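You operate a simulated robot arm through the tools that you are given. There is no shell and no other tool. Be economical: measure what you need, move in short steps, check, and stop when the job is done.

The job below is to be done with a simulated two-armed robot. You get a single attempt, and the scene is never put back.

## Task
On the dryer top, fold the press cloth in half, so that its two long edges meet.

Only the result counts: the job must be done as asked and must still hold three seconds after the hand-in. Knocking over, shifting, dropping, spilling or breaking anything else fails it. Flat cloth is picked up by pressing the open fingertips on it (5 to 10 N) and closing them slowly along it; thin cloth reads only 2 to 8 mm in the jaws.

## Robot
Two 7-joint arms with two-finger parallel grippers on one trunk, on a base that drives. Base frame: it is fixed to the floor where the robot stands at the start and does not move with it; the origin is under the middle of the robot, x ahead of it, y to its left, z up; the surface under the hand at the start is at about z = 85. Lengths are in cm, angles in degrees, forces in N, time in s.
The left shoulder is at the start at [6, 14.3, 92.5], the right one opposite. With the tool pointing down near the work surface each hand reaches from about 30 to 72 cm from the robot's upright axis, wherever it stands, measured 20 degrees to its own side. Places, roughly: dryer top [70, -20, 80]; press cloth [50, -10, 90]. Payload 1.57 kg a hand.
The TCP of each hand is the grasp point between the finger pads, 3 cm short of the fingertips. In the tool frame z runs along the fingers and y along their closing line. Largest opening 11 cm; finger width 2.4, thickness 1.2; the body of the gripper, 4.8 by 11.2 cm, starts 7.8 cm behind the TCP.
Orientation is that of the tool frame in the base frame, as a unit quaternion [w, x, y, z]. With the fingers straight down and closing along the base's y, the tool's x points along the base's -x, its y along +y and its z along -z.

## Interface
- The arms move only by the tool apply_moves. It takes "left_series", "right_series" or both (then of equal length, played together; a hand with none holds still); each is a list of rows, each a list of 7 numbers: the shift along the base's x, y, z in units of 20 mm (1.0 is 20 mm), then the turn, a rotation vector about the base's x, y, z in units of 8 degrees (1.0 is 8 degrees), then the gripper command, from -1 (shut) to 1 (fully open), values between in proportion. In form: [[x, y, z, rx, ry, rz, grip], ...]. A call has 1 to 10 rows; each row shifts and turns the commanded pose from where the row before left it. A call with a number of a shift or a turn outside -1 to 1 is refused whole. Each row takes 0.2 s and may step no farther than 5 cm and 8.6 degrees from the row before; otherwise, or with a gripper value out of range, the whole call is refused. Where a pose cannot be reached the arm comes as near as it can. A force on the tool above 40 N (or 10 N above the force at the start of the call, whichever is more), or a blocked arm, ends the call early, and 0.2 s more pass. The fingers move at their own pace (about 4.5 cm/s each) and stop on an object; they squeeze with about 28 N. The grip force told is the motor's: it shows also when the fingers shut on nothing. Time passes only in rows, and 0.2 s behind the last, so rows that do not move let the fingers close. It gives the time, the measured TCP pose, the force on the tool (base axes), the opening and the grip force at its end, in the units of the frame above (readings bear some noise), with the torque about the TCP (base axes, N m) and any sound that the robot's microphone picked up, and new pictures: "show" is both (left out), scene, wrist or none (wrist: the cameras of the hands that moved).
- Cameras (640 x 400 px; columns grow to the right, rows downward): "scene" is now at [4.45, -1.17, 152.22]; the picture's right is [-0.15, -0.99, 0.00], its down [-0.79, 0.12, -0.60] and it looks along [0.59, -0.09, -0.80] (base axes); focal length 247 px, centre (320, 200). "left" rides on the left gripper at [7, -1.6, -14.1] in its tool frame; the picture's right is [0.23, 0.97, 0.00], its down [-0.86, 0.20, -0.48] and it looks along [-0.47, 0.11, 0.88] (tool axes); focal length 222 px, centre (320, 200). "right" rides on the right gripper at [7, 1.6, -14.1] in its tool frame; the picture's right is [-0.23, 0.97, 0.00], its down [-0.85, -0.20, -0.48] and it looks along [-0.47, -0.11, 0.88] (tool axes); focal length 222 px, centre (320, 200). There is no depth. A picture from a camera that has moved, and an enlarged one, comes with that camera's place and axes in the base frame and with its lens. The place of the scene camera against the robot may be out by one fixed shift of up to 1.2 cm in any direction.
- raise_lower(by): slides the trunk up (or, below 0, down) by that many cm; the arms and the scene camera ride with it, the base frame stays. It gives what a move gives, with no picture.
- steer(legs): drives the robot by 1 to 6 legs, each [ahead, left, turn to the left] in cm, cm and degrees, along the robot's own axes; the way and the turn of a leg run together, so that a leg with both is an arc; at most 150 cm and 180 degrees a leg. The arms and the cameras ride along, it lands a little off, and it stops where it bumps. It gives what a move gives, and a new picture of the scene camera.
- head_to(pan, tilt): turns the head with the scene camera to pan (to the left, within 86 degrees either way) and tilt (down, from -29 to 69), counted from straight ahead of the robot. It gives what a move gives, and a new picture of the scene camera.
- inspect(camera, box): a new picture of the part [left, top, right, bottom] of that camera's present view, enlarged. The clock stands still meanwhile.
- finish_job(): hands the job in; it is judged then, once.

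Work in short steps. Places have to be worked out from the pictures, the camera data and where the tool is seen: move nearer, look again, correct. Check each grasp and each placing, and mend what went wrong. You have 120 turns and 260 pictures in all, those below and enlarged ones among them. Open the grippers and draw the arms clear of the work before you hand the job in, unless the task says otherwise; then end with one line.

The tools are called after ">>>" by a JSON object that holds its "method" and its "body". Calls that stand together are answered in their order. apply_moves: Moves the arms, as the interface text tells. Its arguments: {"type":"object","properties":{"left_series":{"type":"array"},"right_series":{"type":"array"},"show":{"type":"string","enum":["both","scene","wrist","none"]}},"required":[]} The other tools are called the same way: raise_lower (by) slides the trunk up or down; steer (legs) drives the base; head_to (pan, tilt) turns the head that bears the scene camera; inspect (camera, box) takes an enlarged picture of a part of a camera's view; finish_job () hands the job in.

At the start:

```text
clock: 0.0
left_tool_pos: [52.89, 5.44, 108.66]
left_tool_rot: [0.002, 0.0, 1.0, -0.001]
left_contact_force: [0.0, -0.4, -0.1]
left_ft_torque: [-0.02, 0.0, -0.02]
left_finger_gap: 11.0
left_gripper_force: 0.1
right_tool_pos: [44.99, -34.87, 109.82]
right_tool_rot: [0.0, 0.0, 1.0, 0.0]
right_contact_force: [0.1, -0.6, -0.4]
right_ft_torque: [0.01, -0.01, -0.01]
right_finger_gap: 11.02
right_gripper_force: 0.0
trunk travel left (down, up): [-52.4, 6.6]
robot x, y, heading: [0.32, 0.15, -0.0]
head pan, tilt: [-8.7, 53.5]
```

scene: 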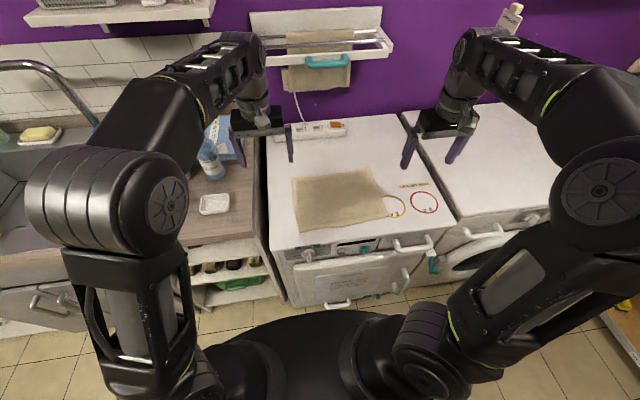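
right: 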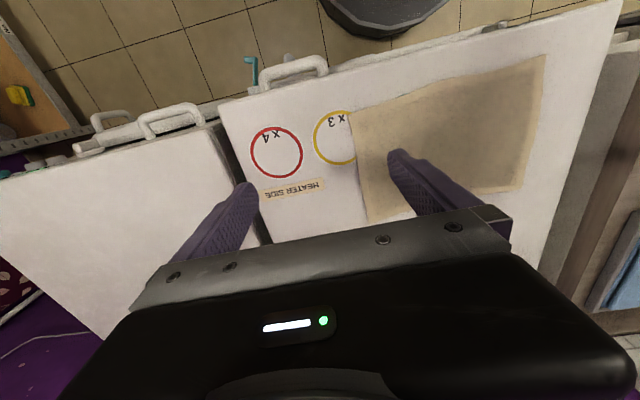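
left: 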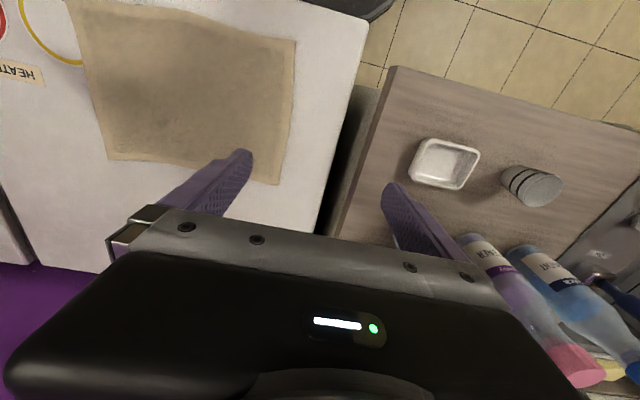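

The two cameras agree that the cloth is lying on z≈85. Its near edge runs from (43.7,-29.8) to (43,-0.3) and its far edge is at x≈65–66. The long edges run along y, so I'll bring the near edge over to the far one. First I'll move both hands above the near corners.

>>> {"method": "apply_moves", "body": {"left_series": [[-0.466, -0.513, -0.87, 0, 0, 0, -0.27], [-0.466, -0.513, -0.87, 0, 0, 0, -0.27], [-0.466, -0.513, -0.87, 0, 0, 0, -0.27], [-0.466, -0.513, -0.87, 0, 0, 0, -0.27], [-0.466, -0.513, -0.87, 0, 0, 0, -0.27], [-0.466, -0.513, -0.87, 0, 0, 0, -0.27], [-0.466, -0.513, -0.87, 0, 0, 0, -0.27], [-0.466, -0.513, -0.87, 0, 0, 0, -0.27], [-0.466, -0.513, -0.87, 0, 0, 0, -0.27], [0, 0, 0, 0, 0, 0, -0.27]], "right_series": [[0, 0.476, -0.934, 0, 0, 0, -0.27], [0, 0.476, -0.934, 0, 0, 0, -0.27], [0, 0.476, -0.934, 0, 0, 0, -0.27], [0, 0.476, -0.934, 0, 0, 0, -0.27], [0, 0.476, -0.934, 0, 0, 0, -0.27], [0, 0.476, -0.934, 0, 0, 0, -0.27], [0, 0.476, -0.934, 0, 0, 0, -0.27], [0, 0.476, -0.934, 0, 0, 0, -0.27], [0, 0.476, -0.934, 0, 0, 0, -0.27], [0, 0, 0, 0, 0, 0, -0.27]]}}

```text
clock: 2.2
left_tool_pos: [44.42, -4.03, 92.91]
left_tool_rot: [0.001, 0.0, 1.0, 0.0]
left_contact_force: [-0.4, -0.4, 1.1]
left_ft_torque: [-0.01, -0.01, 0.03]
left_finger_gap: 4.0
left_gripper_force: 0.1
right_tool_pos: [45.17, -26.25, 92.83]
right_tool_rot: [0.0, 0.001, 1.0, -0.001]
right_contact_force: [0.1, 0.0, 0.5]
right_ft_torque: [0.0, -0.02, 0.02]
right_finger_gap: 4.02
right_gripper_force: 0.1
trunk travel left (down, up): [-52.4, 6.6]
robot x, y, heading: [-0.21, -0.12, 0.1]
head pan, tilt: [-8.7, 53.5]
camera scene: at [4.43, -1.16, 152.23], right [-0.15, -0.99, 0.0], down [-0.79, 0.12, -0.6], along [0.59, -0.09, -0.8], focal length 247 px, centre (320, 200)
camera right: at [38.15, -24.76, 107.0], right [0.23, 0.97, 0.0], down [0.85, -0.2, 0.48], along [0.47, -0.11, -0.88], focal length 222 px, centre (320, 200)
camera left: at [37.37, -5.53, 106.89], right [-0.23, 0.97, 0.0], down [0.85, 0.2, 0.48], along [0.47, 0.11, -0.88], focal length 222 px, centre (320, 200)
```

scene: 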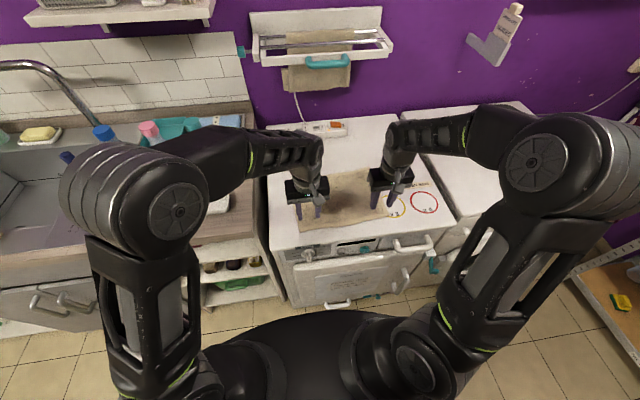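
right: 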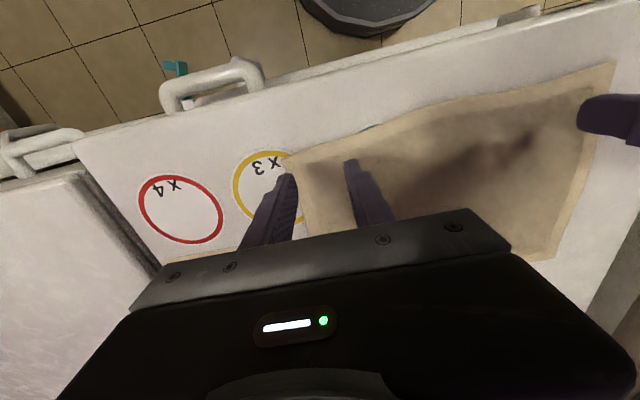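
left: 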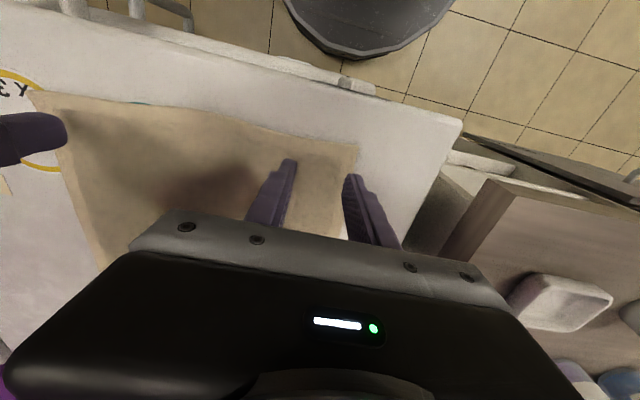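

Near corners now estimated at R (44.2,-29.9) and L (42.5,-0.5). I'll correct x slightly and lower the fingertips to just above the cloth.

>>> {"method": "apply_moves", "body": {"left_series": [[-0.25, 0, -0.7, 0, 0, 0, -0.27], [0, 0, -0.7, 0, 0, 0, -0.27], [0, 0, -0.5, 0, 0, 0, -0.27], [0, 0, -0.15, 0, 0, 0, -0.27], [0, 0, 0, 0, 0, 0, -0.27]], "right_series": [[0.2, 0, -0.7, 0, 0, 0, -0.27], [0, 0, -0.7, 0, 0, 0, -0.27], [0, 0, -0.5, 0, 0, 0, -0.27], [0, 0, -0.15, 0, 0, 0, -0.27], [0, 0, 0, 0, 0, 0, -0.27]], "show": "wrist"}}

```text
clock: 3.4
left_tool_pos: [44.03, -3.83, 88.9]
left_tool_rot: [0.003, -0.001, 1.0, 0.0]
left_contact_force: [1.1, -0.1, 0.1]
left_ft_torque: [-0.01, 0.02, 0.01]
left_finger_gap: 4.04
left_gripper_force: 0.0
right_tool_pos: [45.38, -26.24, 88.88]
right_tool_rot: [0.0, 0.0, 1.0, 0.0]
right_contact_force: [0.0, 0.1, -0.8]
right_ft_torque: [-0.03, 0.03, -0.01]
right_finger_gap: 4.03
right_gripper_force: 0.1
trunk travel left (down, up): [-52.4, 6.6]
robot x, y, heading: [-0.11, -0.15, -0.2]
head pan, tilt: [-8.7, 53.5]
camera right: at [38.49, -24.74, 102.96], right [0.23, 0.97, 0.0], down [0.85, -0.2, 0.48], along [0.47, -0.11, -0.88], focal length 222 px, centre (320, 200)
camera left: at [37.02, -5.45, 102.92], right [-0.23, 0.97, 0.0], down [0.85, 0.2, 0.48], along [0.47, 0.11, -0.88], focal length 222 px, centre (320, 200)
```

right: 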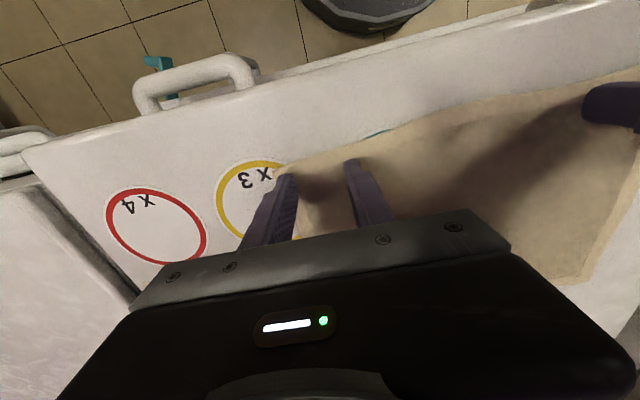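
left: 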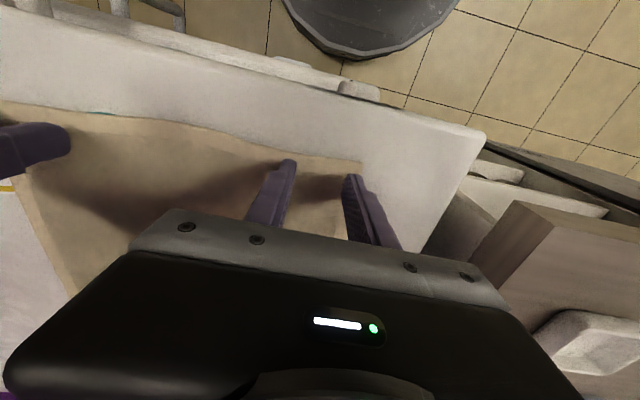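

The tips are near the surface and just inside the edge. I'll press down in small steps and watch the force.

>>> {"method": "apply_moves", "body": {"left_series": [[0, 0, -0.15, 0, 0, 0, -0.27], [0, 0, -0.15, 0, 0, 0, -0.27], [0, 0, -0.1, 0, 0, 0, -0.27], [0, 0, 0, 0, 0, 0, -0.27]], "right_series": [[0, 0, -0.15, 0, 0, 0, -0.27], [0, 0, -0.15, 0, 0, 0, -0.27], [0, 0, -0.1, 0, 0, 0, -0.27], [0, 0, 0, 0, 0, 0, -0.27]], "show": "none"}}

>>> {"method": "inspect", "body": {"camera": "right", "box": [200, 60, 520, 260]}}

```text
clock: 4.4
left_tool_pos: [44.13, -3.81, 88.37]
left_tool_rot: [0.005, 0.0, 1.0, -0.002]
left_contact_force: [3.4, -0.3, 18.7]
left_ft_torque: [0.06, -0.11, -0.01]
left_finger_gap: 4.01
left_gripper_force: 0.0
right_tool_pos: [45.35, -26.3, 88.24]
right_tool_rot: [0.002, -0.001, 1.0, 0.0]
right_contact_force: [0.8, -3.0, 17.8]
right_ft_torque: [-0.1, 0.0, 0.02]
right_finger_gap: 3.99
right_gripper_force: 0.0
trunk travel left (down, up): [-52.4, 6.6]
robot x, y, heading: [0.07, 0.17, -0.1]
head pan, tilt: [-8.7, 53.5]
```

```text
2.00 times, centred on (360, 160) of right
camera zoom: at [38.39, -24.68, 102.33], right [0.23, 0.97, 0.0], down [0.85, -0.2, 0.48], along [0.47, -0.11, -0.88], focal length 444 px, centre (240, 280)
```

zoom: 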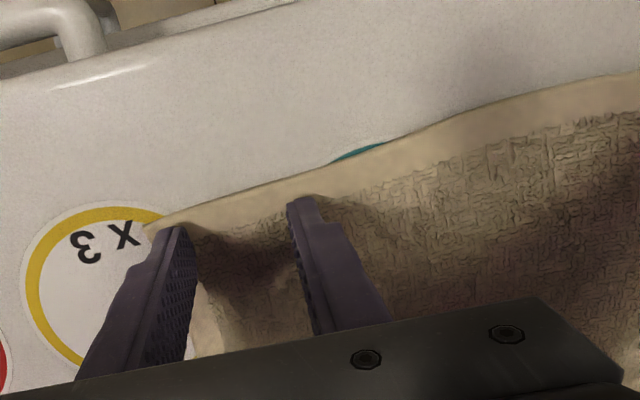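

Contact at 18 N is too firm, so I'll ease up by about 1.5 mm for ~8 N and close slowly.

>>> {"method": "apply_moves", "body": {"left_series": [[0, 0, -0.0, 0, 0, 0, -0.27], [0, 0, 0.08, 0, 0, 0, -0.27], [0, 0, 0, 0, 0, 0, -0.33], [0, 0, 0, 0, 0, 0, -0.39]], "right_series": [[0, 0, 0, 0, 0, 0, -0.27], [0, 0, 0.08, 0, 0, 0, -0.27], [0, 0, 0, 0, 0, 0, -0.33], [0, 0, 0, 0, 0, 0, -0.39]], "show": "wrist"}}

```text
clock: 5.4
left_tool_pos: [43.96, -3.79, 88.36]
left_tool_rot: [0.003, 0.001, 1.0, -0.001]
left_contact_force: [1.8, -4.8, 15.3]
left_ft_torque: [-0.08, -0.02, 0.0]
left_finger_gap: 3.35
left_gripper_force: 0.1
right_tool_pos: [45.36, -26.18, 88.3]
right_tool_rot: [0.001, 0.0, 1.0, 0.0]
right_contact_force: [-0.2, 5.1, 14.4]
right_ft_torque: [0.1, 0.0, 0.04]
right_finger_gap: 3.41
right_gripper_force: 1.0
trunk travel left (down, up): [-52.4, 6.6]
robot x, y, heading: [0.08, -0.05, -0.0]
head pan, tilt: [-8.7, 53.5]
camera right: at [38.36, -24.59, 102.36], right [0.23, 0.97, 0.0], down [0.85, -0.2, 0.48], along [0.47, -0.11, -0.88], focal length 222 px, centre (320, 200)
camera left: at [36.8, -5.38, 102.29], right [-0.23, 0.97, 0.0], down [0.85, 0.2, 0.48], along [0.47, 0.11, -0.88], focal length 222 px, centre (320, 200)
```

right: 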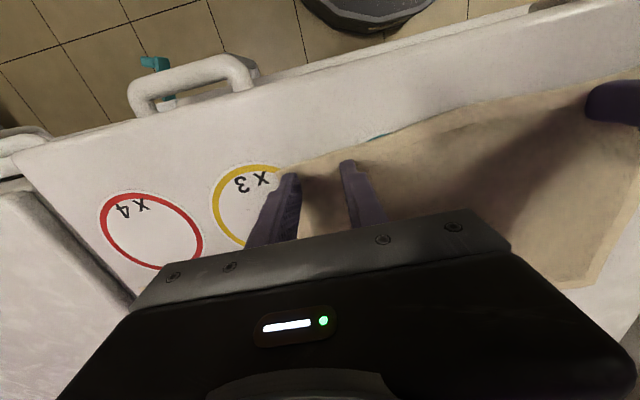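
left: 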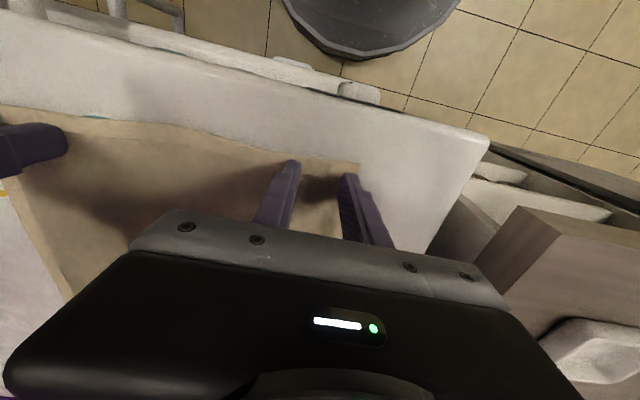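

The force is still ~15 N, so I'll raise another 3 mm and go on closing slowly.

>>> {"method": "apply_moves", "body": {"left_series": [[0, 0, 0.14, 0, 0, 0, -0.39], [0, 0, 0, 0, 0, 0, -0.42], [0, 0, 0, 0, 0, 0, -0.46], [0, 0, 0, 0, 0, 0, -0.5]], "right_series": [[0, 0, 0.13, 0, 0, 0, -0.39], [0, 0, 0, 0, 0, 0, -0.42], [0, 0, 0, 0, 0, 0, -0.46], [0, 0, 0, 0, 0, 0, -0.5]], "show": "wrist"}}

```text
clock: 6.4
left_tool_pos: [44.12, -3.73, 88.44]
left_tool_rot: [0.003, 0.0, 1.0, -0.001]
left_contact_force: [0.1, 0.5, 1.1]
left_ft_torque: [-0.02, 0.0, -0.02]
left_finger_gap: 2.74
left_gripper_force: 0.0
right_tool_pos: [45.45, -26.36, 88.55]
right_tool_rot: [0.0, -0.001, 1.0, 0.001]
right_contact_force: [0.6, -0.1, 0.6]
right_ft_torque: [-0.02, 0.04, 0.02]
right_finger_gap: 2.78
right_gripper_force: 0.4
trunk travel left (down, up): [-52.4, 6.6]
robot x, y, heading: [0.1, 0.07, 0.1]
head pan, tilt: [-8.7, 53.5]
camera right: at [38.41, -24.73, 102.56], right [0.23, 0.97, 0.0], down [0.85, -0.2, 0.48], along [0.47, -0.11, -0.88], focal length 222 px, centre (320, 200)
camera left: at [36.98, -5.39, 102.47], right [-0.23, 0.97, 0.0], down [0.85, 0.2, 0.48], along [0.47, 0.11, -0.88], focal length 222 px, centre (320, 200)
```

right: 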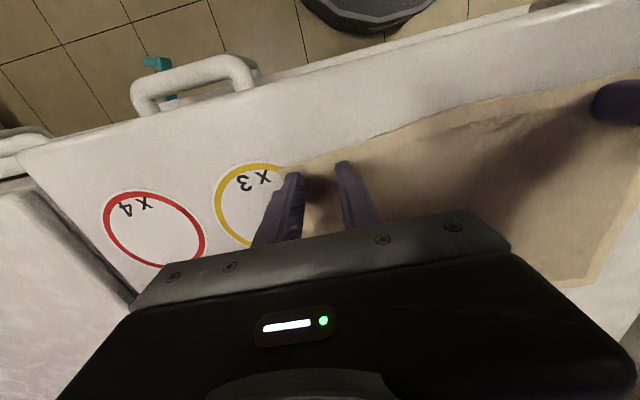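
left: 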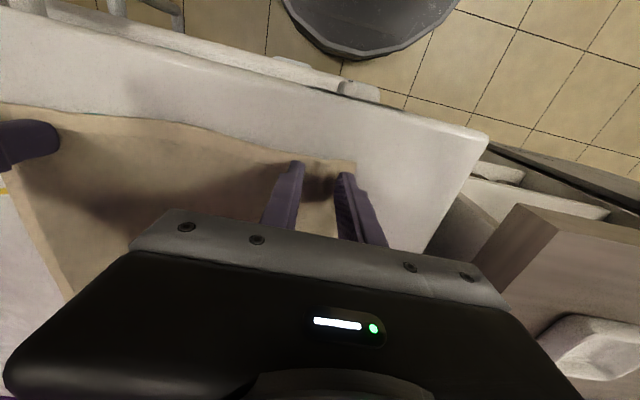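

Contact was lost. I'll lower 1.5 mm to get ~7 N again before closing.

>>> {"method": "apply_moves", "body": {"left_series": [[0, 0, -0.07, 0, 0, 0, -0.42], [0, 0, 0, 0, 0, 0, -0.42]], "right_series": [[0, 0, -0.07, 0, 0, 0, -0.42], [0, 0, 0, 0, 0, 0, -0.42]], "show": "none"}}

```text
clock: 7.0
left_tool_pos: [43.98, -3.93, 88.33]
left_tool_rot: [0.003, 0.0, 1.0, 0.0]
left_contact_force: [0.6, 1.2, 3.6]
left_ft_torque: [0.01, -0.02, -0.02]
left_finger_gap: 3.19
left_gripper_force: 0.0
right_tool_pos: [45.5, -26.32, 88.41]
right_tool_rot: [0.001, 0.0, 1.0, 0.0]
right_contact_force: [0.4, 0.3, 3.1]
right_ft_torque: [0.01, -0.01, -0.02]
right_finger_gap: 3.14
right_gripper_force: 0.1
trunk travel left (down, up): [-52.4, 6.6]
robot x, y, heading: [-0.14, -0.11, 0.0]
head pan, tilt: [-8.7, 53.5]
```

The force is ~3.5 N. I'll press another 1 mm or so and then close slowly to shut.

>>> {"method": "apply_moves", "body": {"left_series": [[0, 0, -0.05, 0, 0, 0, -0.42], [0, 0, 0, 0, 0, 0, -0.47], [0, 0, 0, 0, 0, 0, -0.52], [0, 0, 0, 0, 0, 0, -0.57], [0, 0, 0, 0, 0, 0, -0.62]], "right_series": [[0, 0, -0.055, 0, 0, 0, -0.42], [0, 0, 0, 0, 0, 0, -0.47], [0, 0, 0, 0, 0, 0, -0.52], [0, 0, 0, 0, 0, 0, -0.57], [0, 0, 0, 0, 0, 0, -0.62]], "show": "wrist"}}

```text
clock: 8.2
left_tool_pos: [44.05, -3.84, 88.37]
left_tool_rot: [0.003, 0.0, 1.0, -0.001]
left_contact_force: [0.9, -3.8, 9.3]
left_ft_torque: [-0.08, 0.0, 0.03]
left_finger_gap: 2.15
left_gripper_force: 0.6
right_tool_pos: [45.25, -26.22, 88.35]
right_tool_rot: [0.001, 0.0, 1.0, 0.0]
right_contact_force: [-0.1, 2.5, 7.4]
right_ft_torque: [0.05, 0.01, 0.02]
right_finger_gap: 2.12
right_gripper_force: 0.4
trunk travel left (down, up): [-52.4, 6.6]
robot x, y, heading: [-0.1, -0.12, 0.0]
head pan, tilt: [-8.7, 53.5]
camera right: at [38.35, -24.73, 102.4], right [0.23, 0.97, 0.0], down [0.85, -0.2, 0.48], along [0.47, -0.11, -0.88], focal length 222 px, centre (320, 200)
camera left: at [36.89, -5.47, 102.32], right [-0.23, 0.97, 0.0], down [0.85, 0.2, 0.48], along [0.47, 0.11, -0.88], focal length 222 px, centre (320, 200)
```

right: 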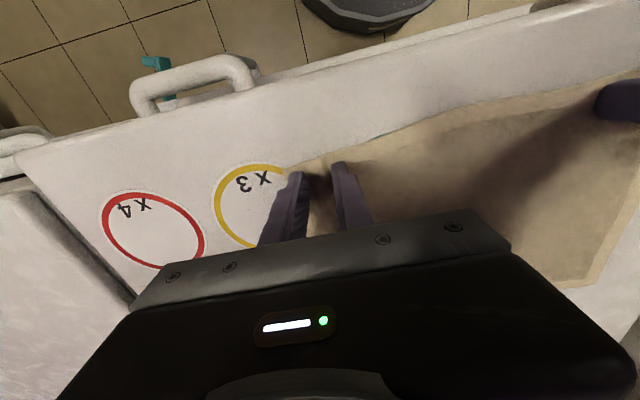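
left: 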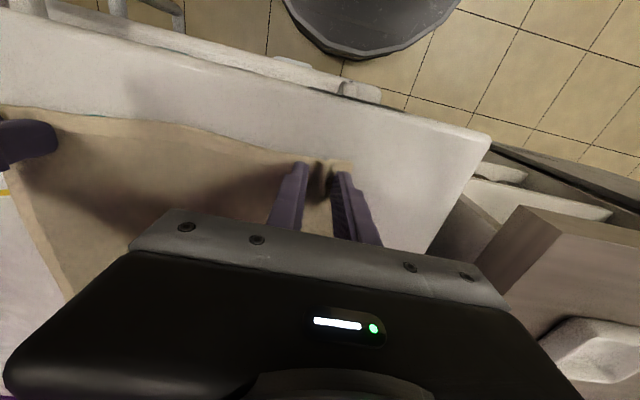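

The forces are in range and the left cloth is starting to ruck up. I'll close the rest of the way.

>>> {"method": "apply_moves", "body": {"left_series": [[0, 0, 0, 0, 0, 0, -0.67], [0, 0, 0, 0, 0, 0, -0.72], [0, 0, 0, 0, 0, 0, -0.77], [0, 0, 0, 0, 0, 0, -0.82], [0, 0, 0, 0, 0, 0, -0.87], [0, 0, 0, 0, 0, 0, -0.92], [0, 0, 0, 0, 0, 0, -1], [0, 0, 0, 0, 0, 0, -1], [0, 0, 0, 0, 0, 0, -1]], "right_series": [[0, 0, 0, 0, 0, 0, -0.67], [0, 0, 0, 0, 0, 0, -0.72], [0, 0, 0, 0, 0, 0, -0.77], [0, 0, 0, 0, 0, 0, -0.82], [0, 0, 0, 0, 0, 0, -0.87], [0, 0, 0, 0, 0, 0, -0.92], [0, 0, 0, 0, 0, 0, -1], [0, 0, 0, 0, 0, 0, -1], [0, 0, 0, 0, 0, 0, -1]], "show": "wrist"}}

```text
clock: 10.2
left_tool_pos: [44.0, -3.92, 88.33]
left_tool_rot: [0.003, 0.0, 1.0, -0.001]
left_contact_force: [0.8, -8.3, 8.5]
left_ft_torque: [-0.27, -0.02, 0.03]
left_finger_gap: 0.42
left_gripper_force: 25.1
right_tool_pos: [45.38, -26.42, 88.33]
right_tool_rot: [0.001, -0.001, 1.0, 0.001]
right_contact_force: [-0.6, 8.4, 9.9]
right_ft_torque: [0.26, 0.01, -0.07]
right_finger_gap: 0.49
right_gripper_force: 24.8
trunk travel left (down, up): [-52.4, 6.6]
robot x, y, heading: [-0.22, -0.34, -0.1]
head pan, tilt: [-8.7, 53.5]
camera right: at [38.34, -24.72, 102.4], right [0.23, 0.97, 0.0], down [0.85, -0.2, 0.48], along [0.47, -0.11, -0.88], focal length 222 px, centre (320, 200)
camera left: at [36.87, -5.47, 102.32], right [-0.23, 0.97, 0.0], down [0.85, 0.2, 0.48], along [0.47, 0.11, -0.88], focal length 222 px, centre (320, 200)
```

right: 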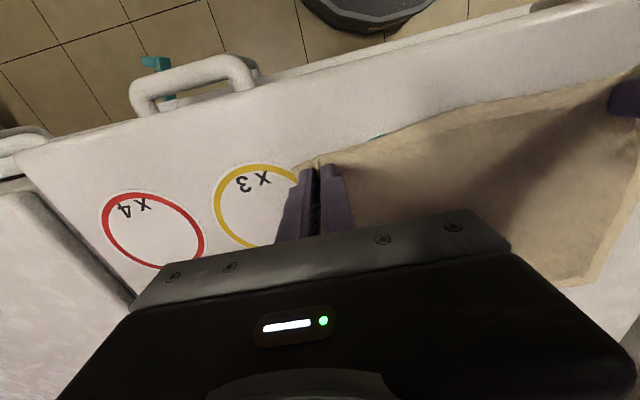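
left: 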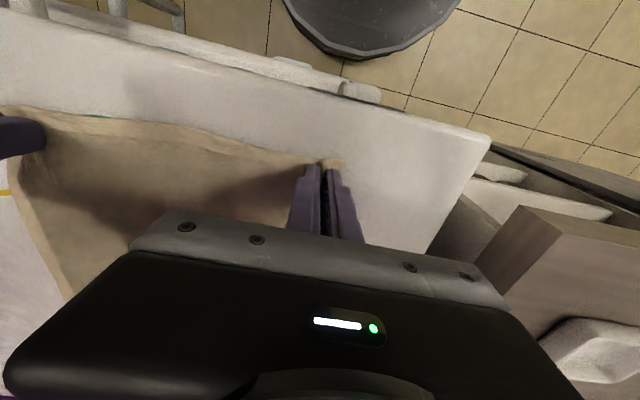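

Both hands hold cloth, reading 4–5 mm. I'll carry the edge up along the first half of an arc around the fold line at x≈54.5.

>>> {"method": "apply_moves", "body": {"left_series": [[0.075, 0, 0.825, 0, 0, 0, -1], [0.225, 0, 0.8, 0, 0, 0, -1], [0.37, 0, 0.75, 0, 0, 0, -1], [0.5, 0, 0.68, 0, 0, 0, -1], [0.615, 0, 0.585, 0, 0, 0, -1], [0.715, 0, 0.475, 0, 0, 0, -1], [0, 0, 0, 0, 0, 0, -1]], "right_series": [[0.075, 0, 0.825, 0, 0, 0, -1], [0.225, 0, 0.8, 0, 0, 0, -1], [0.37, 0, 0.75, 0, 0, 0, -1], [0.5, 0, 0.68, 0, 0, 0, -1], [0.615, 0, 0.585, 0, 0, 0, -1], [0.715, 0, 0.475, 0, 0, 0, -1], [0, 0, 0, 0, 0, 0, -1]]}}

```text
clock: 11.8
left_tool_pos: [49.17, -3.73, 96.46]
left_tool_rot: [0.003, 0.0, 1.0, -0.001]
left_contact_force: [0.0, -9.9, 0.4]
left_ft_torque: [-0.31, -0.02, 0.08]
left_finger_gap: 0.42
left_gripper_force: 24.9
right_tool_pos: [50.41, -26.38, 96.56]
right_tool_rot: [0.0, 0.001, 1.0, 0.0]
right_contact_force: [-0.8, 10.6, 0.0]
right_ft_torque: [0.35, 0.0, -0.06]
right_finger_gap: 0.43
right_gripper_force: 24.6
trunk travel left (down, up): [-52.4, 6.6]
robot x, y, heading: [0.09, 0.34, 0.2]
head pan, tilt: [-8.7, 53.5]
camera scene: at [4.42, -1.16, 152.23], right [-0.15, -0.99, 0.0], down [-0.79, 0.12, -0.6], along [0.59, -0.09, -0.8], focal length 247 px, centre (320, 200)
camera right: at [43.37, -24.78, 110.63], right [0.23, 0.97, 0.0], down [0.85, -0.2, 0.48], along [0.47, -0.11, -0.88], focal length 222 px, centre (320, 200)
camera left: at [41.98, -5.43, 110.43], right [-0.23, 0.97, 0.0], down [0.85, 0.2, 0.48], along [0.47, 0.11, -0.88], focal length 222 px, centre (320, 200)
```

scene: 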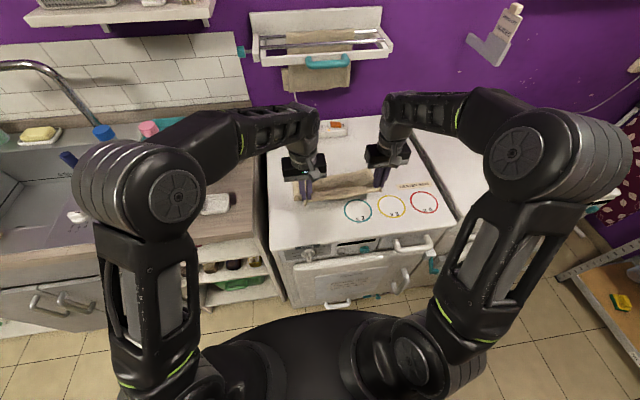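
right: 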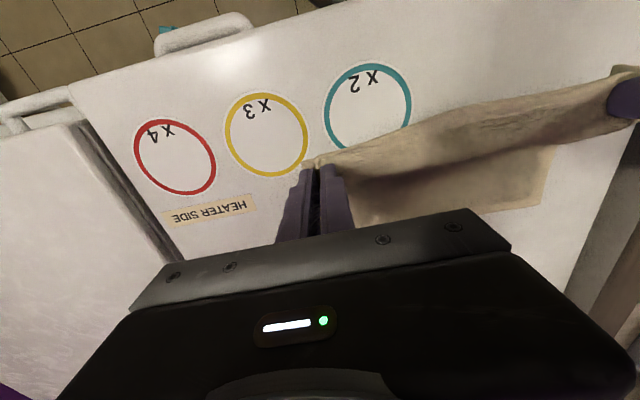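
left: 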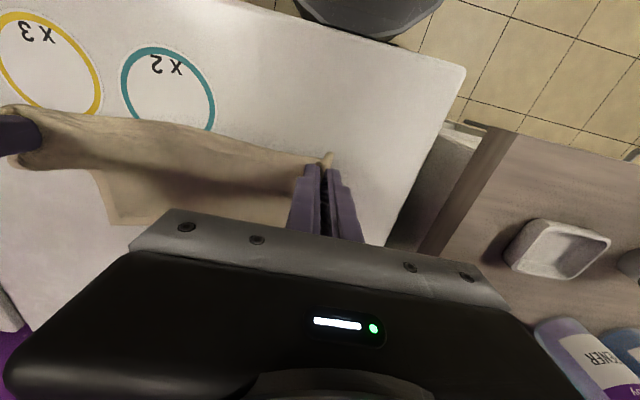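

Both corners are held, with ~10 N of tension between the hands. I'll bring the hands in slightly and go on over the top, tilting the fingers a bit so the edge lays outwards.

>>> {"method": "apply_moves", "body": {"left_series": [[0.79, -0.1, 0.35, 0, 0, 0, -1], [0.84, -0.1, 0.215, 0, 0, 0, -1], [0.87, 0, 0.07, 0, 0.5, 0, -1], [0.9, 0, -0.07, 0, 0.5, 0, -1], [0.9, 0, -0.2, 0, 0.5, 0, -1], [0.9, 0, -0.3, 0, 0.5, 0, -1], [0.8, 0, -0.42, 0, 0.5, 0, -1], [0, 0, 0, 0, 0, 0, -1]], "right_series": [[0.79, 0.1, 0.35, 0, 0, 0, -1], [0.84, 0.1, 0.215, 0, 0, 0, -1], [0.87, 0, 0.07, 0, 0.5, 0, -1], [0.9, 0, -0.07, 0, 0.5, 0, -1], [0.9, 0, -0.2, 0, 0.5, 0, -1], [0.9, 0, -0.3, 0, 0.5, 0, -1], [0.8, 0, -0.42, 0, 0.5, 0, -1], [0, 0, 0, 0, 0, 0, -1]]}}

```text
clock: 13.6
left_tool_pos: [54.93, -4.29, 97.78]
left_tool_rot: [-0.05, -0.001, 0.999, -0.001]
left_contact_force: [0.2, -1.7, -0.2]
left_ft_torque: [-0.01, -0.01, 0.0]
left_finger_gap: 0.42
left_gripper_force: 24.8
left hand out of reach, approached as far as the arm can: row 4, 5, 6, 7
right_tool_pos: [57.13, -25.9, 97.68]
right_tool_rot: [-0.07, 0.0, 0.998, 0.0]
right_contact_force: [0.1, 1.1, 0.3]
right_ft_torque: [0.05, 0.02, -0.03]
right_finger_gap: 0.46
right_gripper_force: 24.7
right hand out of reach, approached as far as the arm can: row 5, 6, 7
trunk travel left (down, up): [-52.4, 6.6]
robot x, y, heading: [-0.03, -0.18, -0.1]
head pan, tilt: [-8.7, 53.5]
camera scene: at [4.45, -1.17, 152.22], right [-0.15, -0.99, 0.0], down [-0.79, 0.12, -0.59], along [0.59, -0.09, -0.8], focal length 247 px, centre (320, 200)
camera right: at [52.24, -24.35, 112.56], right [0.22, 0.97, -0.03], down [0.91, -0.2, 0.36], along [0.34, -0.11, -0.93], focal length 222 px, centre (320, 200)
camera left: at [49.38, -5.87, 112.38], right [-0.23, 0.97, 0.02], down [0.9, 0.2, 0.39], along [0.38, 0.11, -0.92], focal length 222 px, centre (320, 200)
```

scene: 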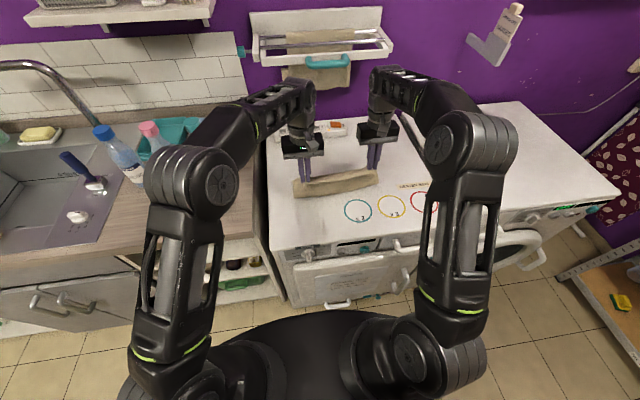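
right: 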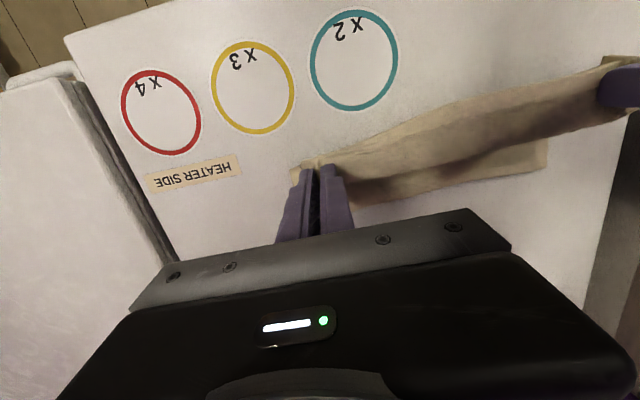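
left: 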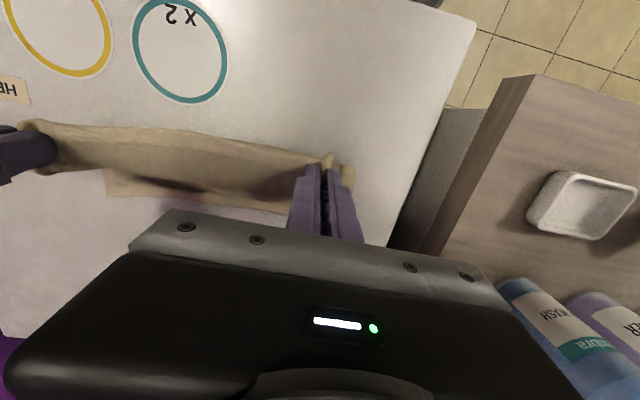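

The tilt took both arms out of reach, with the hands stopped at x≈55–57. I'll undo the tilt and lower a little so the arms can reach forward.

>>> {"method": "apply_moves", "body": {"left_series": [[0, 0, 0, 0, -0.5, 0, -1], [0, 0, -0.1, 0, -0.5, 0, -1], [0, 0, -0.1, 0, -0.5, 0, -1], [0, 0, -0.1, 0, -0.5, 0, -1], [0, 0, -0.1, 0, -0.5, 0, -1], [0, 0, 0, 0, 0, 0, -1]], "right_series": [[0, 0, 0, 0, -0.5, 0, -1], [0, 0, -0.1, 0, -0.5, 0, -1], [0, 0, -0.1, 0, -0.5, 0, -1], [0, 0, -0.1, 0, -0.5, 0, -1], [0, 0, -0.1, 0, -0.5, 0, -1], [0, 0, 0, 0, 0, 0, -1]], "show": "scene"}}

```text
clock: 15.0
left_tool_pos: [54.93, -4.34, 96.86]
left_tool_rot: [0.125, 0.0, 0.992, 0.0]
left_contact_force: [0.1, -1.4, 0.2]
left_ft_torque: [-0.05, 0.02, 0.02]
left_finger_gap: 0.38
left_gripper_force: 24.4
right_tool_pos: [57.07, -25.97, 96.78]
right_tool_rot: [0.105, 0.0, 0.994, 0.0]
right_contact_force: [0.2, 2.0, -0.4]
right_ft_torque: [0.06, 0.02, 0.02]
right_finger_gap: 0.44
right_gripper_force: 25.3
trunk travel left (down, up): [-52.4, 6.6]
robot x, y, heading: [-0.21, -0.15, -0.0]
head pan, tilt: [-8.7, 53.5]
camera scene: at [4.49, -1.17, 152.22], right [-0.15, -0.99, 0.0], down [-0.79, 0.12, -0.59], along [0.59, -0.09, -0.8], focal length 247 px, centre (320, 200)
```

scene: 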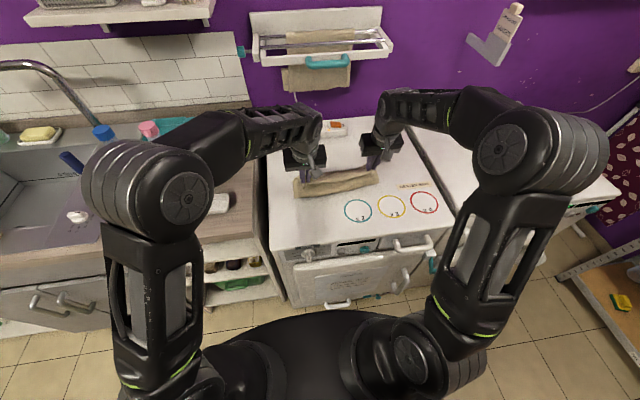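

The command restarted from the actual pose, so the fingers now tilt ~13° forward, which helps reach. I'll lower and move forward in small rows and see how far they go.

>>> {"method": "apply_moves", "body": {"left_series": [[0.3, 0, -0.3, 0, 0.2, 0, -1], [0.5, 0, -0.3, 0, 0.2, 0, -1], [0.5, 0, -0.3, 0, 0.2, 0, -1], [0.5, 0, -0.3, 0, 0.1, 0, -1], [0, 0, 0, 0, 0, 0, -1]], "right_series": [[0.3, 0, -0.3, 0, 0.2, 0, -1], [0.5, 0, -0.3, 0, 0.2, 0, -1], [0.5, 0, -0.3, 0, 0.2, 0, -1], [0.1, 0, -0.3, 0, 0.1, 0, -1], [0, 0, 0, 0, 0, 0, -1]], "show": "wrist"}}

```text
clock: 16.2
left_tool_pos: [58.51, -4.34, 94.37]
left_tool_rot: [0.076, 0.001, 0.997, -0.001]
left_contact_force: [0.4, -1.5, 0.6]
left_ft_torque: [-0.06, -0.01, -0.02]
left_finger_gap: 0.4
left_gripper_force: 24.6
right_tool_pos: [59.9, -25.87, 94.37]
right_tool_rot: [0.055, 0.0, 0.998, 0.0]
right_contact_force: [-0.5, 1.3, -0.1]
right_ft_torque: [0.01, 0.03, 0.02]
right_finger_gap: 0.46
right_gripper_force: 25.3
trunk travel left (down, up): [-52.4, 6.6]
robot x, y, heading: [0.03, -0.01, 0.1]
head pan, tilt: [-8.7, 53.5]
camera right: at [51.4, -24.4, 107.62], right [0.23, 0.97, 0.03], down [0.8, -0.2, 0.57], along [0.56, -0.11, -0.82], focal length 222 px, centre (320, 200)
camera left: at [49.49, -5.95, 107.28], right [-0.22, 0.97, -0.04], down [0.77, 0.2, 0.6], along [0.59, 0.11, -0.8], focal length 222 px, centre (320, 200)
```

right: 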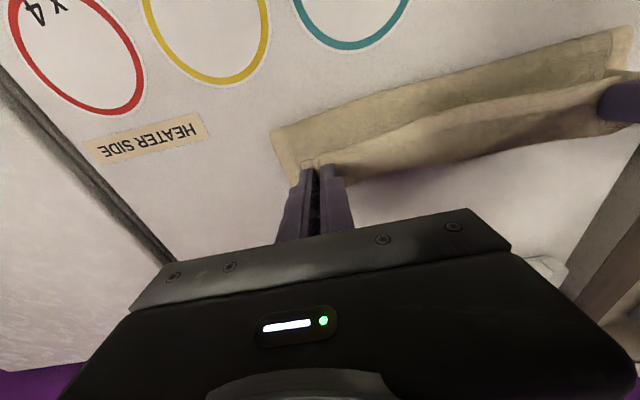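
left: 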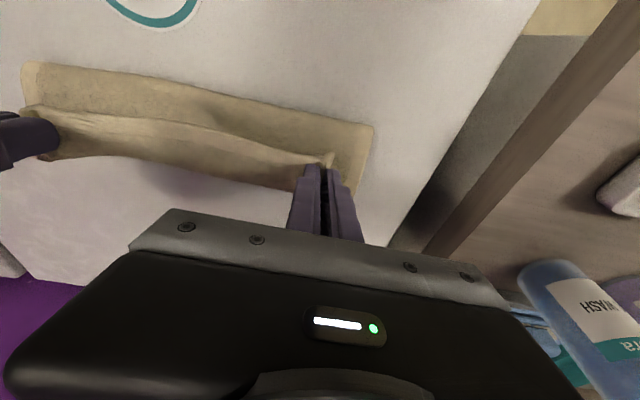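

It's going well. I'll look for the far edge of the lower layer before laying the top edge down.

>>> {"method": "inspect", "body": {"camera": "scene", "box": [260, 110, 420, 210]}}

```text
4.00 times, centred on (340, 160) of scene
camera zoom: at [4.44, -1.17, 152.23], right [-0.15, -0.99, 0.0], down [-0.79, 0.12, -0.6], along [0.59, -0.09, -0.8], focal length 989 px, centre (240, 360)
```

zoom: 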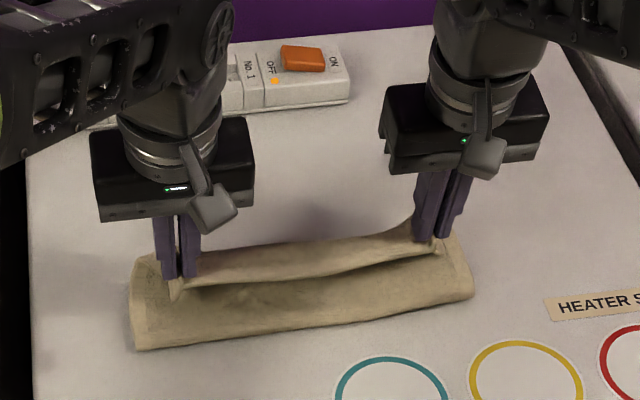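

The fold line is at x≈55.6 (left) to 57.2 (right). The far left corner of the lower layer is near x≈67, so the cloth slid forward a little. I'll carry on forward and down.

>>> {"method": "apply_moves", "body": {"left_series": [[0.5, 0, -0.3, 0, 0.1, 0, -1], [0.5, 0, -0.3, 0, 0.1, 0, -1], [0.5, 0, -0.35, 0, 0.1, 0, -1], [0.5, 0, -0.35, 0, 0.1, 0, -1], [0.4, 0, -0.35, 0, 0.1, 0, -1], [0, 0, 0, 0, 0, 0, -1]], "right_series": [[0.5, 0, -0.3, 0, 0.1, 0, -1], [0.5, 0, -0.3, 0, 0.1, 0, -1], [0.5, 0, -0.35, 0, 0.1, 0, -1], [0.5, 0, -0.35, 0, 0.1, 0, -1], [0.3, 0, -0.35, 0, 0.1, 0, -1], [0, 0, 0, 0, 0, 0, -1]], "show": "wrist"}}

>>> {"method": "inspect", "body": {"camera": "scene", "box": [260, 110, 420, 210]}}

```text
clock: 17.6
left_tool_pos: [63.29, -4.31, 91.15]
left_tool_rot: [0.041, 0.0, 0.999, -0.001]
left_contact_force: [0.5, -1.1, -1.0]
left_ft_torque: [-0.06, 0.0, 0.02]
left_finger_gap: 0.41
left_gripper_force: 24.4
right_tool_pos: [64.57, -25.95, 91.13]
right_tool_rot: [0.02, -0.001, 1.0, 0.001]
right_contact_force: [0.1, 0.1, 0.3]
right_ft_torque: [0.03, 0.0, -0.02]
right_finger_gap: 0.44
right_gripper_force: 25.0
trunk travel left (down, up): [-52.4, 6.6]
robot x, y, heading: [0.11, 0.16, -0.1]
head pan, tilt: [-8.7, 53.5]
camera right: at [57.05, -24.35, 104.83], right [0.23, 0.97, 0.01], down [0.83, -0.2, 0.51], along [0.5, -0.11, -0.86], focal length 222 px, centre (320, 200)
camera left: at [55.14, -5.94, 104.57], right [-0.23, 0.97, -0.02], down [0.81, 0.2, 0.55], along [0.54, 0.11, -0.84], focal length 222 px, centre (320, 200)
```

right: 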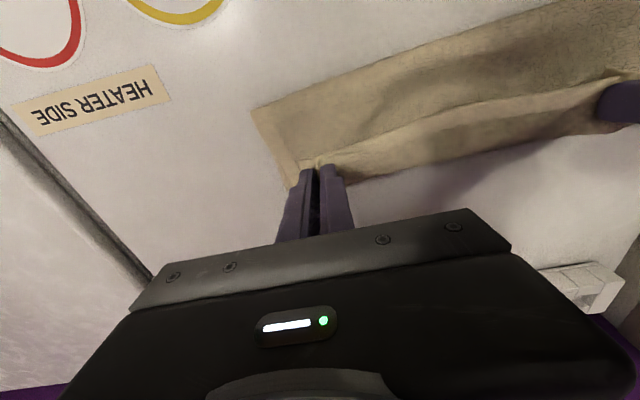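
left: 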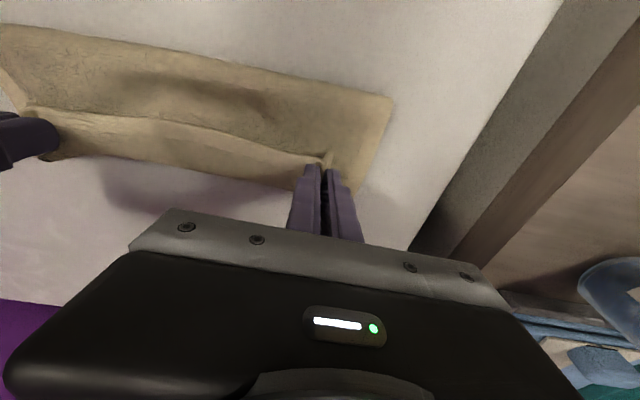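

```text
4.00 times, centred on (340, 160) of scene
camera zoom: at [4.42, -1.17, 152.23], right [-0.15, -0.99, 0.0], down [-0.79, 0.12, -0.6], along [0.59, -0.09, -0.8], focal length 989 px, centre (240, 360)
```

zoom: 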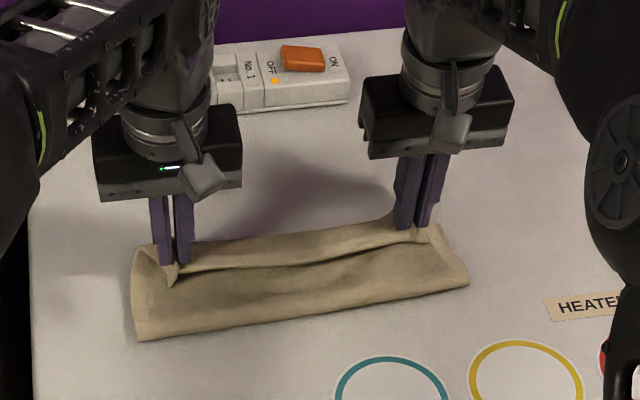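

Between these views the fold line moved from ~55.6 to ~57, so the cloth drags forward when the edge travels low. I'll rise a little, move forward over the far edge, then look again.

>>> {"method": "apply_moves", "body": {"left_series": [[0.1, 0, 0.4, 0, 0, 0, -1], [0.5, 0, 0.1, 0, -0.1, 0, -1], [0.5, 0, 0, 0, -0.1, 0, -1], [0, 0, 0, 0, 0, 0, -1]], "right_series": [[0.1, 0, 0.4, 0, 0, 0, -1], [0.4, 0, 0.1, 0, -0.1, 0, -1], [0.4, 0, 0, 0, -0.2, 0, -1], [0, 0, 0, 0, 0, 0, -1]], "show": "wrist"}}

>>> {"method": "inspect", "body": {"camera": "scene", "box": [260, 110, 420, 210]}}

```text
clock: 18.6
left_tool_pos: [65.55, -4.29, 92.11]
left_tool_rot: [0.055, 0.0, 0.998, 0.001]
left_contact_force: [-0.5, -0.4, 0.4]
left_ft_torque: [0.0, -0.01, 0.01]
left_finger_gap: 0.41
left_gripper_force: 24.9
right_tool_pos: [66.27, -26.03, 92.15]
right_tool_rot: [0.042, 0.0, 0.999, 0.0]
right_contact_force: [0.7, 0.6, -0.5]
right_ft_torque: [0.01, -0.03, -0.03]
right_finger_gap: 0.46
right_gripper_force: 25.2
trunk travel left (down, up): [-52.4, 6.6]
robot x, y, heading: [0.17, -0.06, -0.0]
head pan, tilt: [-8.7, 53.5]
camera right: at [58.19, -24.41, 105.6], right [0.23, 0.97, 0.02], down [0.81, -0.2, 0.55], along [0.54, -0.11, -0.84], focal length 222 px, centre (320, 200)
camera left: at [57.05, -6.01, 105.28], right [-0.23, 0.97, -0.03], down [0.8, 0.2, 0.57], along [0.56, 0.11, -0.82], focal length 222 px, centre (320, 200)
```

right: 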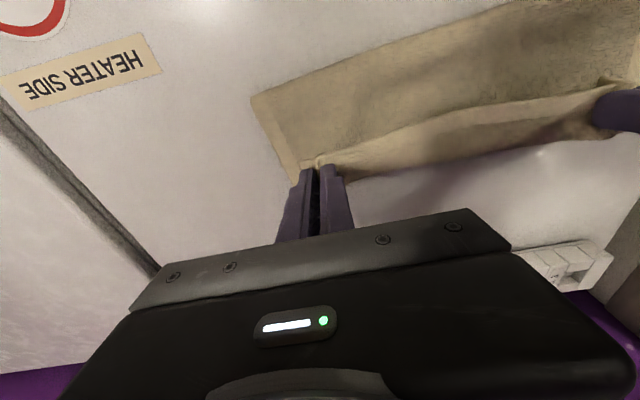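
left: 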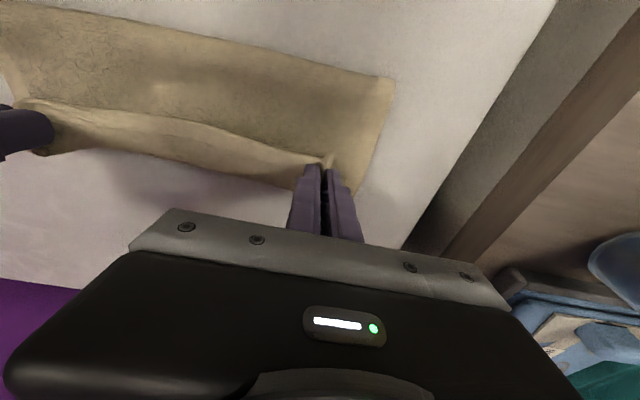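

```text
4.00 times, centred on (340, 160) of scene
camera zoom: at [4.46, -1.17, 152.22], right [-0.15, -0.99, 0.0], down [-0.79, 0.12, -0.59], along [0.59, -0.09, -0.8], focal length 989 px, centre (240, 360)
```

zoom: 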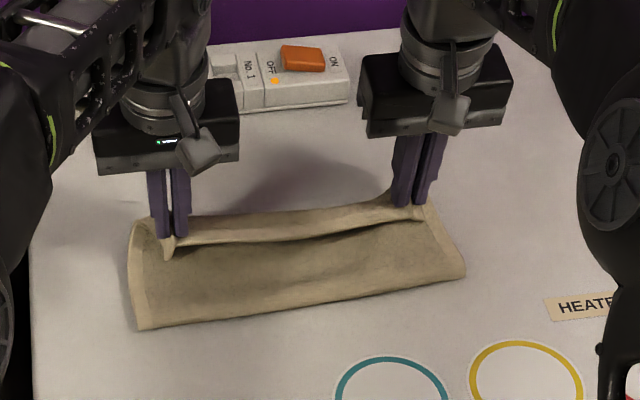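

The fold is now at about 57.9 (L) to 59.7 (R), and the body of the upper layer is nearly taut. I'll lower the edge almost straight down with a little forward motion.

>>> {"method": "apply_moves", "body": {"left_series": [[0.15, 0, -0.4, 0, 0.1, 0, -1], [0.15, 0, -0.4, 0, 0.1, 0, -1], [0.1, 0, -0.4, 0, 0.1, 0, -1], [0, 0, -0.3, 0, 0, 0, -1], [0, 0, 0, 0, 0, 0, -1]], "right_series": [[0.15, 0, -0.4, 0, 0.1, 0, -1], [0.15, 0, -0.4, 0, 0.1, 0, -1], [0.1, 0, -0.4, 0, 0.1, 0, -1], [0, 0, -0.3, 0, 0, 0, -1], [0, 0, 0, 0, 0, 0, -1]], "show": "wrist"}}

>>> {"method": "inspect", "body": {"camera": "scene", "box": [260, 110, 420, 210]}}

```text
clock: 19.8
left_tool_pos: [66.3, -4.43, 89.06]
left_tool_rot: [0.034, 0.0, 0.999, -0.001]
left_contact_force: [-0.1, -0.8, 0.9]
left_ft_torque: [-0.02, 0.0, 0.03]
left_finger_gap: 0.4
left_gripper_force: 25.1
right_tool_pos: [67.18, -26.02, 89.24]
right_tool_rot: [0.022, 0.0, 1.0, 0.0]
right_contact_force: [-0.2, 1.4, 0.8]
right_ft_torque: [0.01, 0.01, -0.01]
right_finger_gap: 0.43
right_gripper_force: 24.8
trunk travel left (down, up): [-52.4, 6.6]
robot x, y, heading: [0.14, 0.1, -0.1]
head pan, tilt: [-8.7, 53.5]
camera right: at [59.55, -24.34, 102.9], right [0.23, 0.97, 0.01], down [0.83, -0.2, 0.51], along [0.5, -0.11, -0.86], focal length 222 px, centre (320, 200)
camera left: at [58.36, -5.94, 102.61], right [-0.23, 0.97, -0.02], down [0.82, 0.2, 0.54], along [0.52, 0.11, -0.84], focal length 222 px, centre (320, 200)
```

right: 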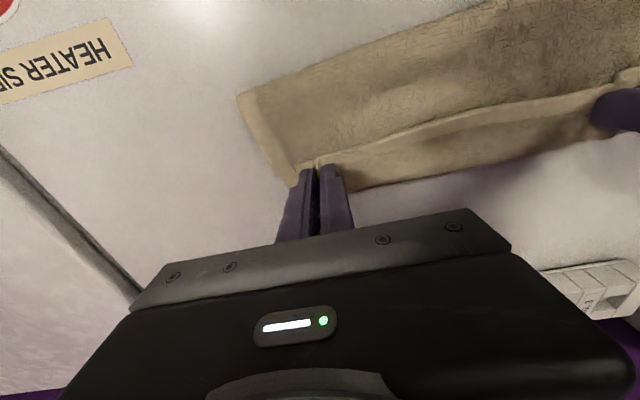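
left: 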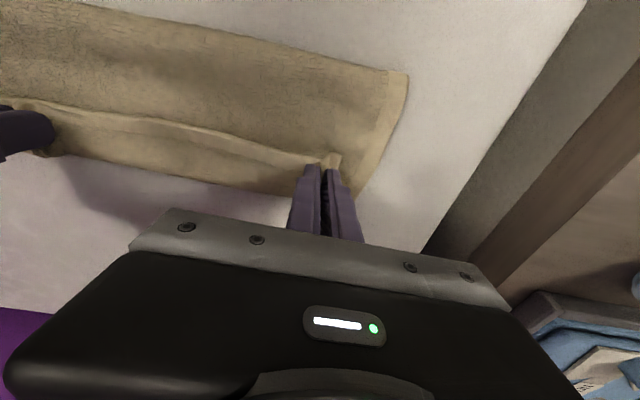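

```text
4.00 times, centred on (340, 160) of scene
camera zoom: at [4.44, -1.17, 152.23], right [-0.15, -0.99, 0.0], down [-0.79, 0.12, -0.6], along [0.59, -0.09, -0.8], focal length 989 px, centre (240, 360)
```

zoom: 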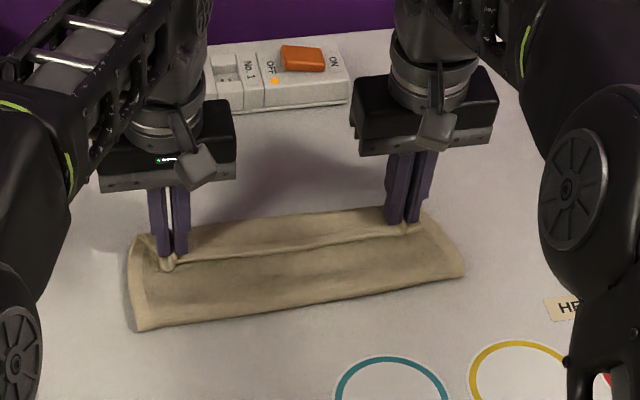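

Now the strip beyond the gripped line looks like the lower layer. Its far edge is at x≈69.7–70.8 and the fold at ≈58.9, so the lower layer is about half the cloth. The gripped line is ~2–3 cm short, so I'll go forward slowly at this height and check whether the fold stays put.

>>> {"method": "apply_moves", "body": {"left_series": [[0.2, 0, 0.05, 0, 0, 0, -1], [0.2, 0, 0, 0, 0, 0, -1], [0.2, 0, 0, 0, 0, 0, -1], [0.2, 0, 0, 0, 0, 0, -1], [0, 0, 0, 0, 0, 0, -1]], "right_series": [[0.2, 0, 0.05, 0, 0, 0, -1], [0.2, 0, 0, 0, 0, 0, -1], [0.2, 0, 0, 0, 0, 0, -1], [0.2, 0, 0, 0, 0, 0, -1], [0, 0, 0, 0, 0, 0, -1]], "show": "wrist"}}

>>> {"method": "inspect", "body": {"camera": "scene", "box": [260, 110, 420, 210]}}

```text
clock: 21.0
left_tool_pos: [67.21, -4.22, 89.29]
left_tool_rot: [0.035, -0.001, 0.999, -0.001]
left_contact_force: [-0.1, -1.0, 0.7]
left_ft_torque: [-0.02, 0.03, 0.04]
left_finger_gap: 0.39
left_gripper_force: 24.5
left hand out of reach, approached as far as the arm can: row 3, 4
right_tool_pos: [68.66, -25.92, 89.3]
right_tool_rot: [0.021, 0.0, 1.0, 0.0]
right_contact_force: [0.0, 0.8, 0.9]
right_ft_torque: [0.03, 0.03, -0.06]
right_finger_gap: 0.44
right_gripper_force: 24.7
trunk travel left (down, up): [-52.4, 6.6]
robot x, y, heading: [-0.09, 0.14, -0.1]
head pan, tilt: [-8.7, 53.5]
camera right: at [61.17, -24.31, 102.94], right [0.23, 0.97, 0.01], down [0.83, -0.2, 0.51], along [0.5, -0.11, -0.86], focal length 222 px, centre (320, 200)
camera left: at [59.2, -5.87, 102.71], right [-0.23, 0.97, -0.02], down [0.82, 0.2, 0.54], along [0.53, 0.11, -0.84], focal length 222 px, centre (320, 200)
```

right: 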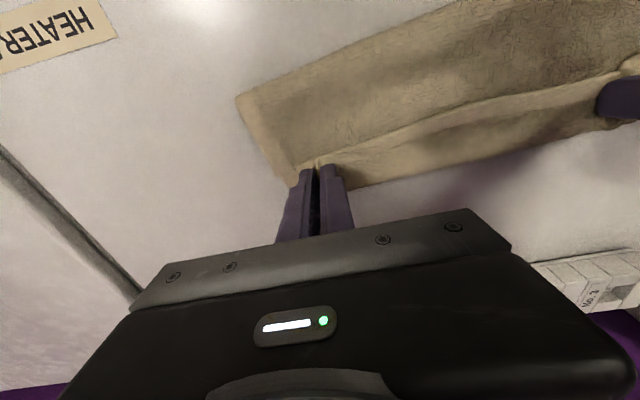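
left: 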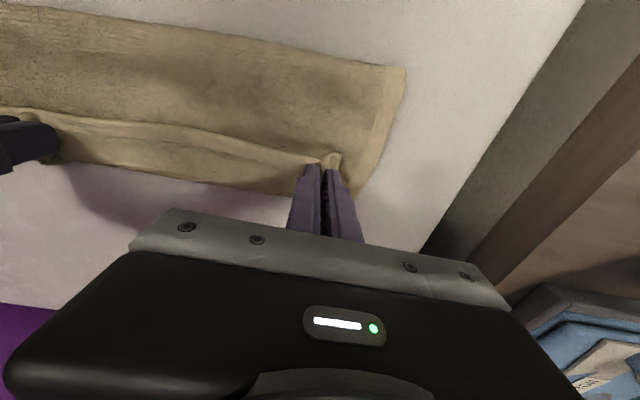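

```text
4.00 times, centred on (340, 160) of scene
camera zoom: at [4.44, -1.16, 152.23], right [-0.15, -0.99, 0.0], down [-0.79, 0.12, -0.6], along [0.59, -0.09, -0.8], focal length 989 px, centre (240, 360)
```

zoom: 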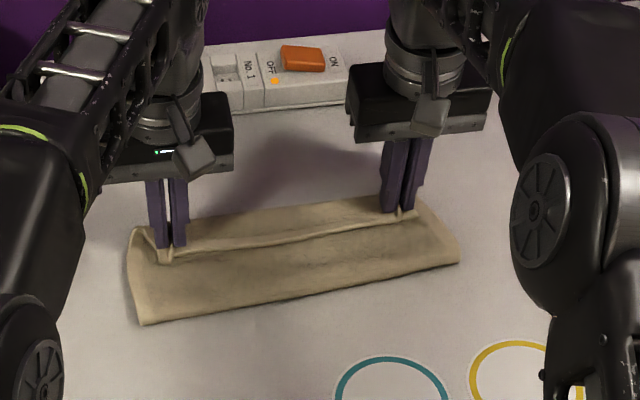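

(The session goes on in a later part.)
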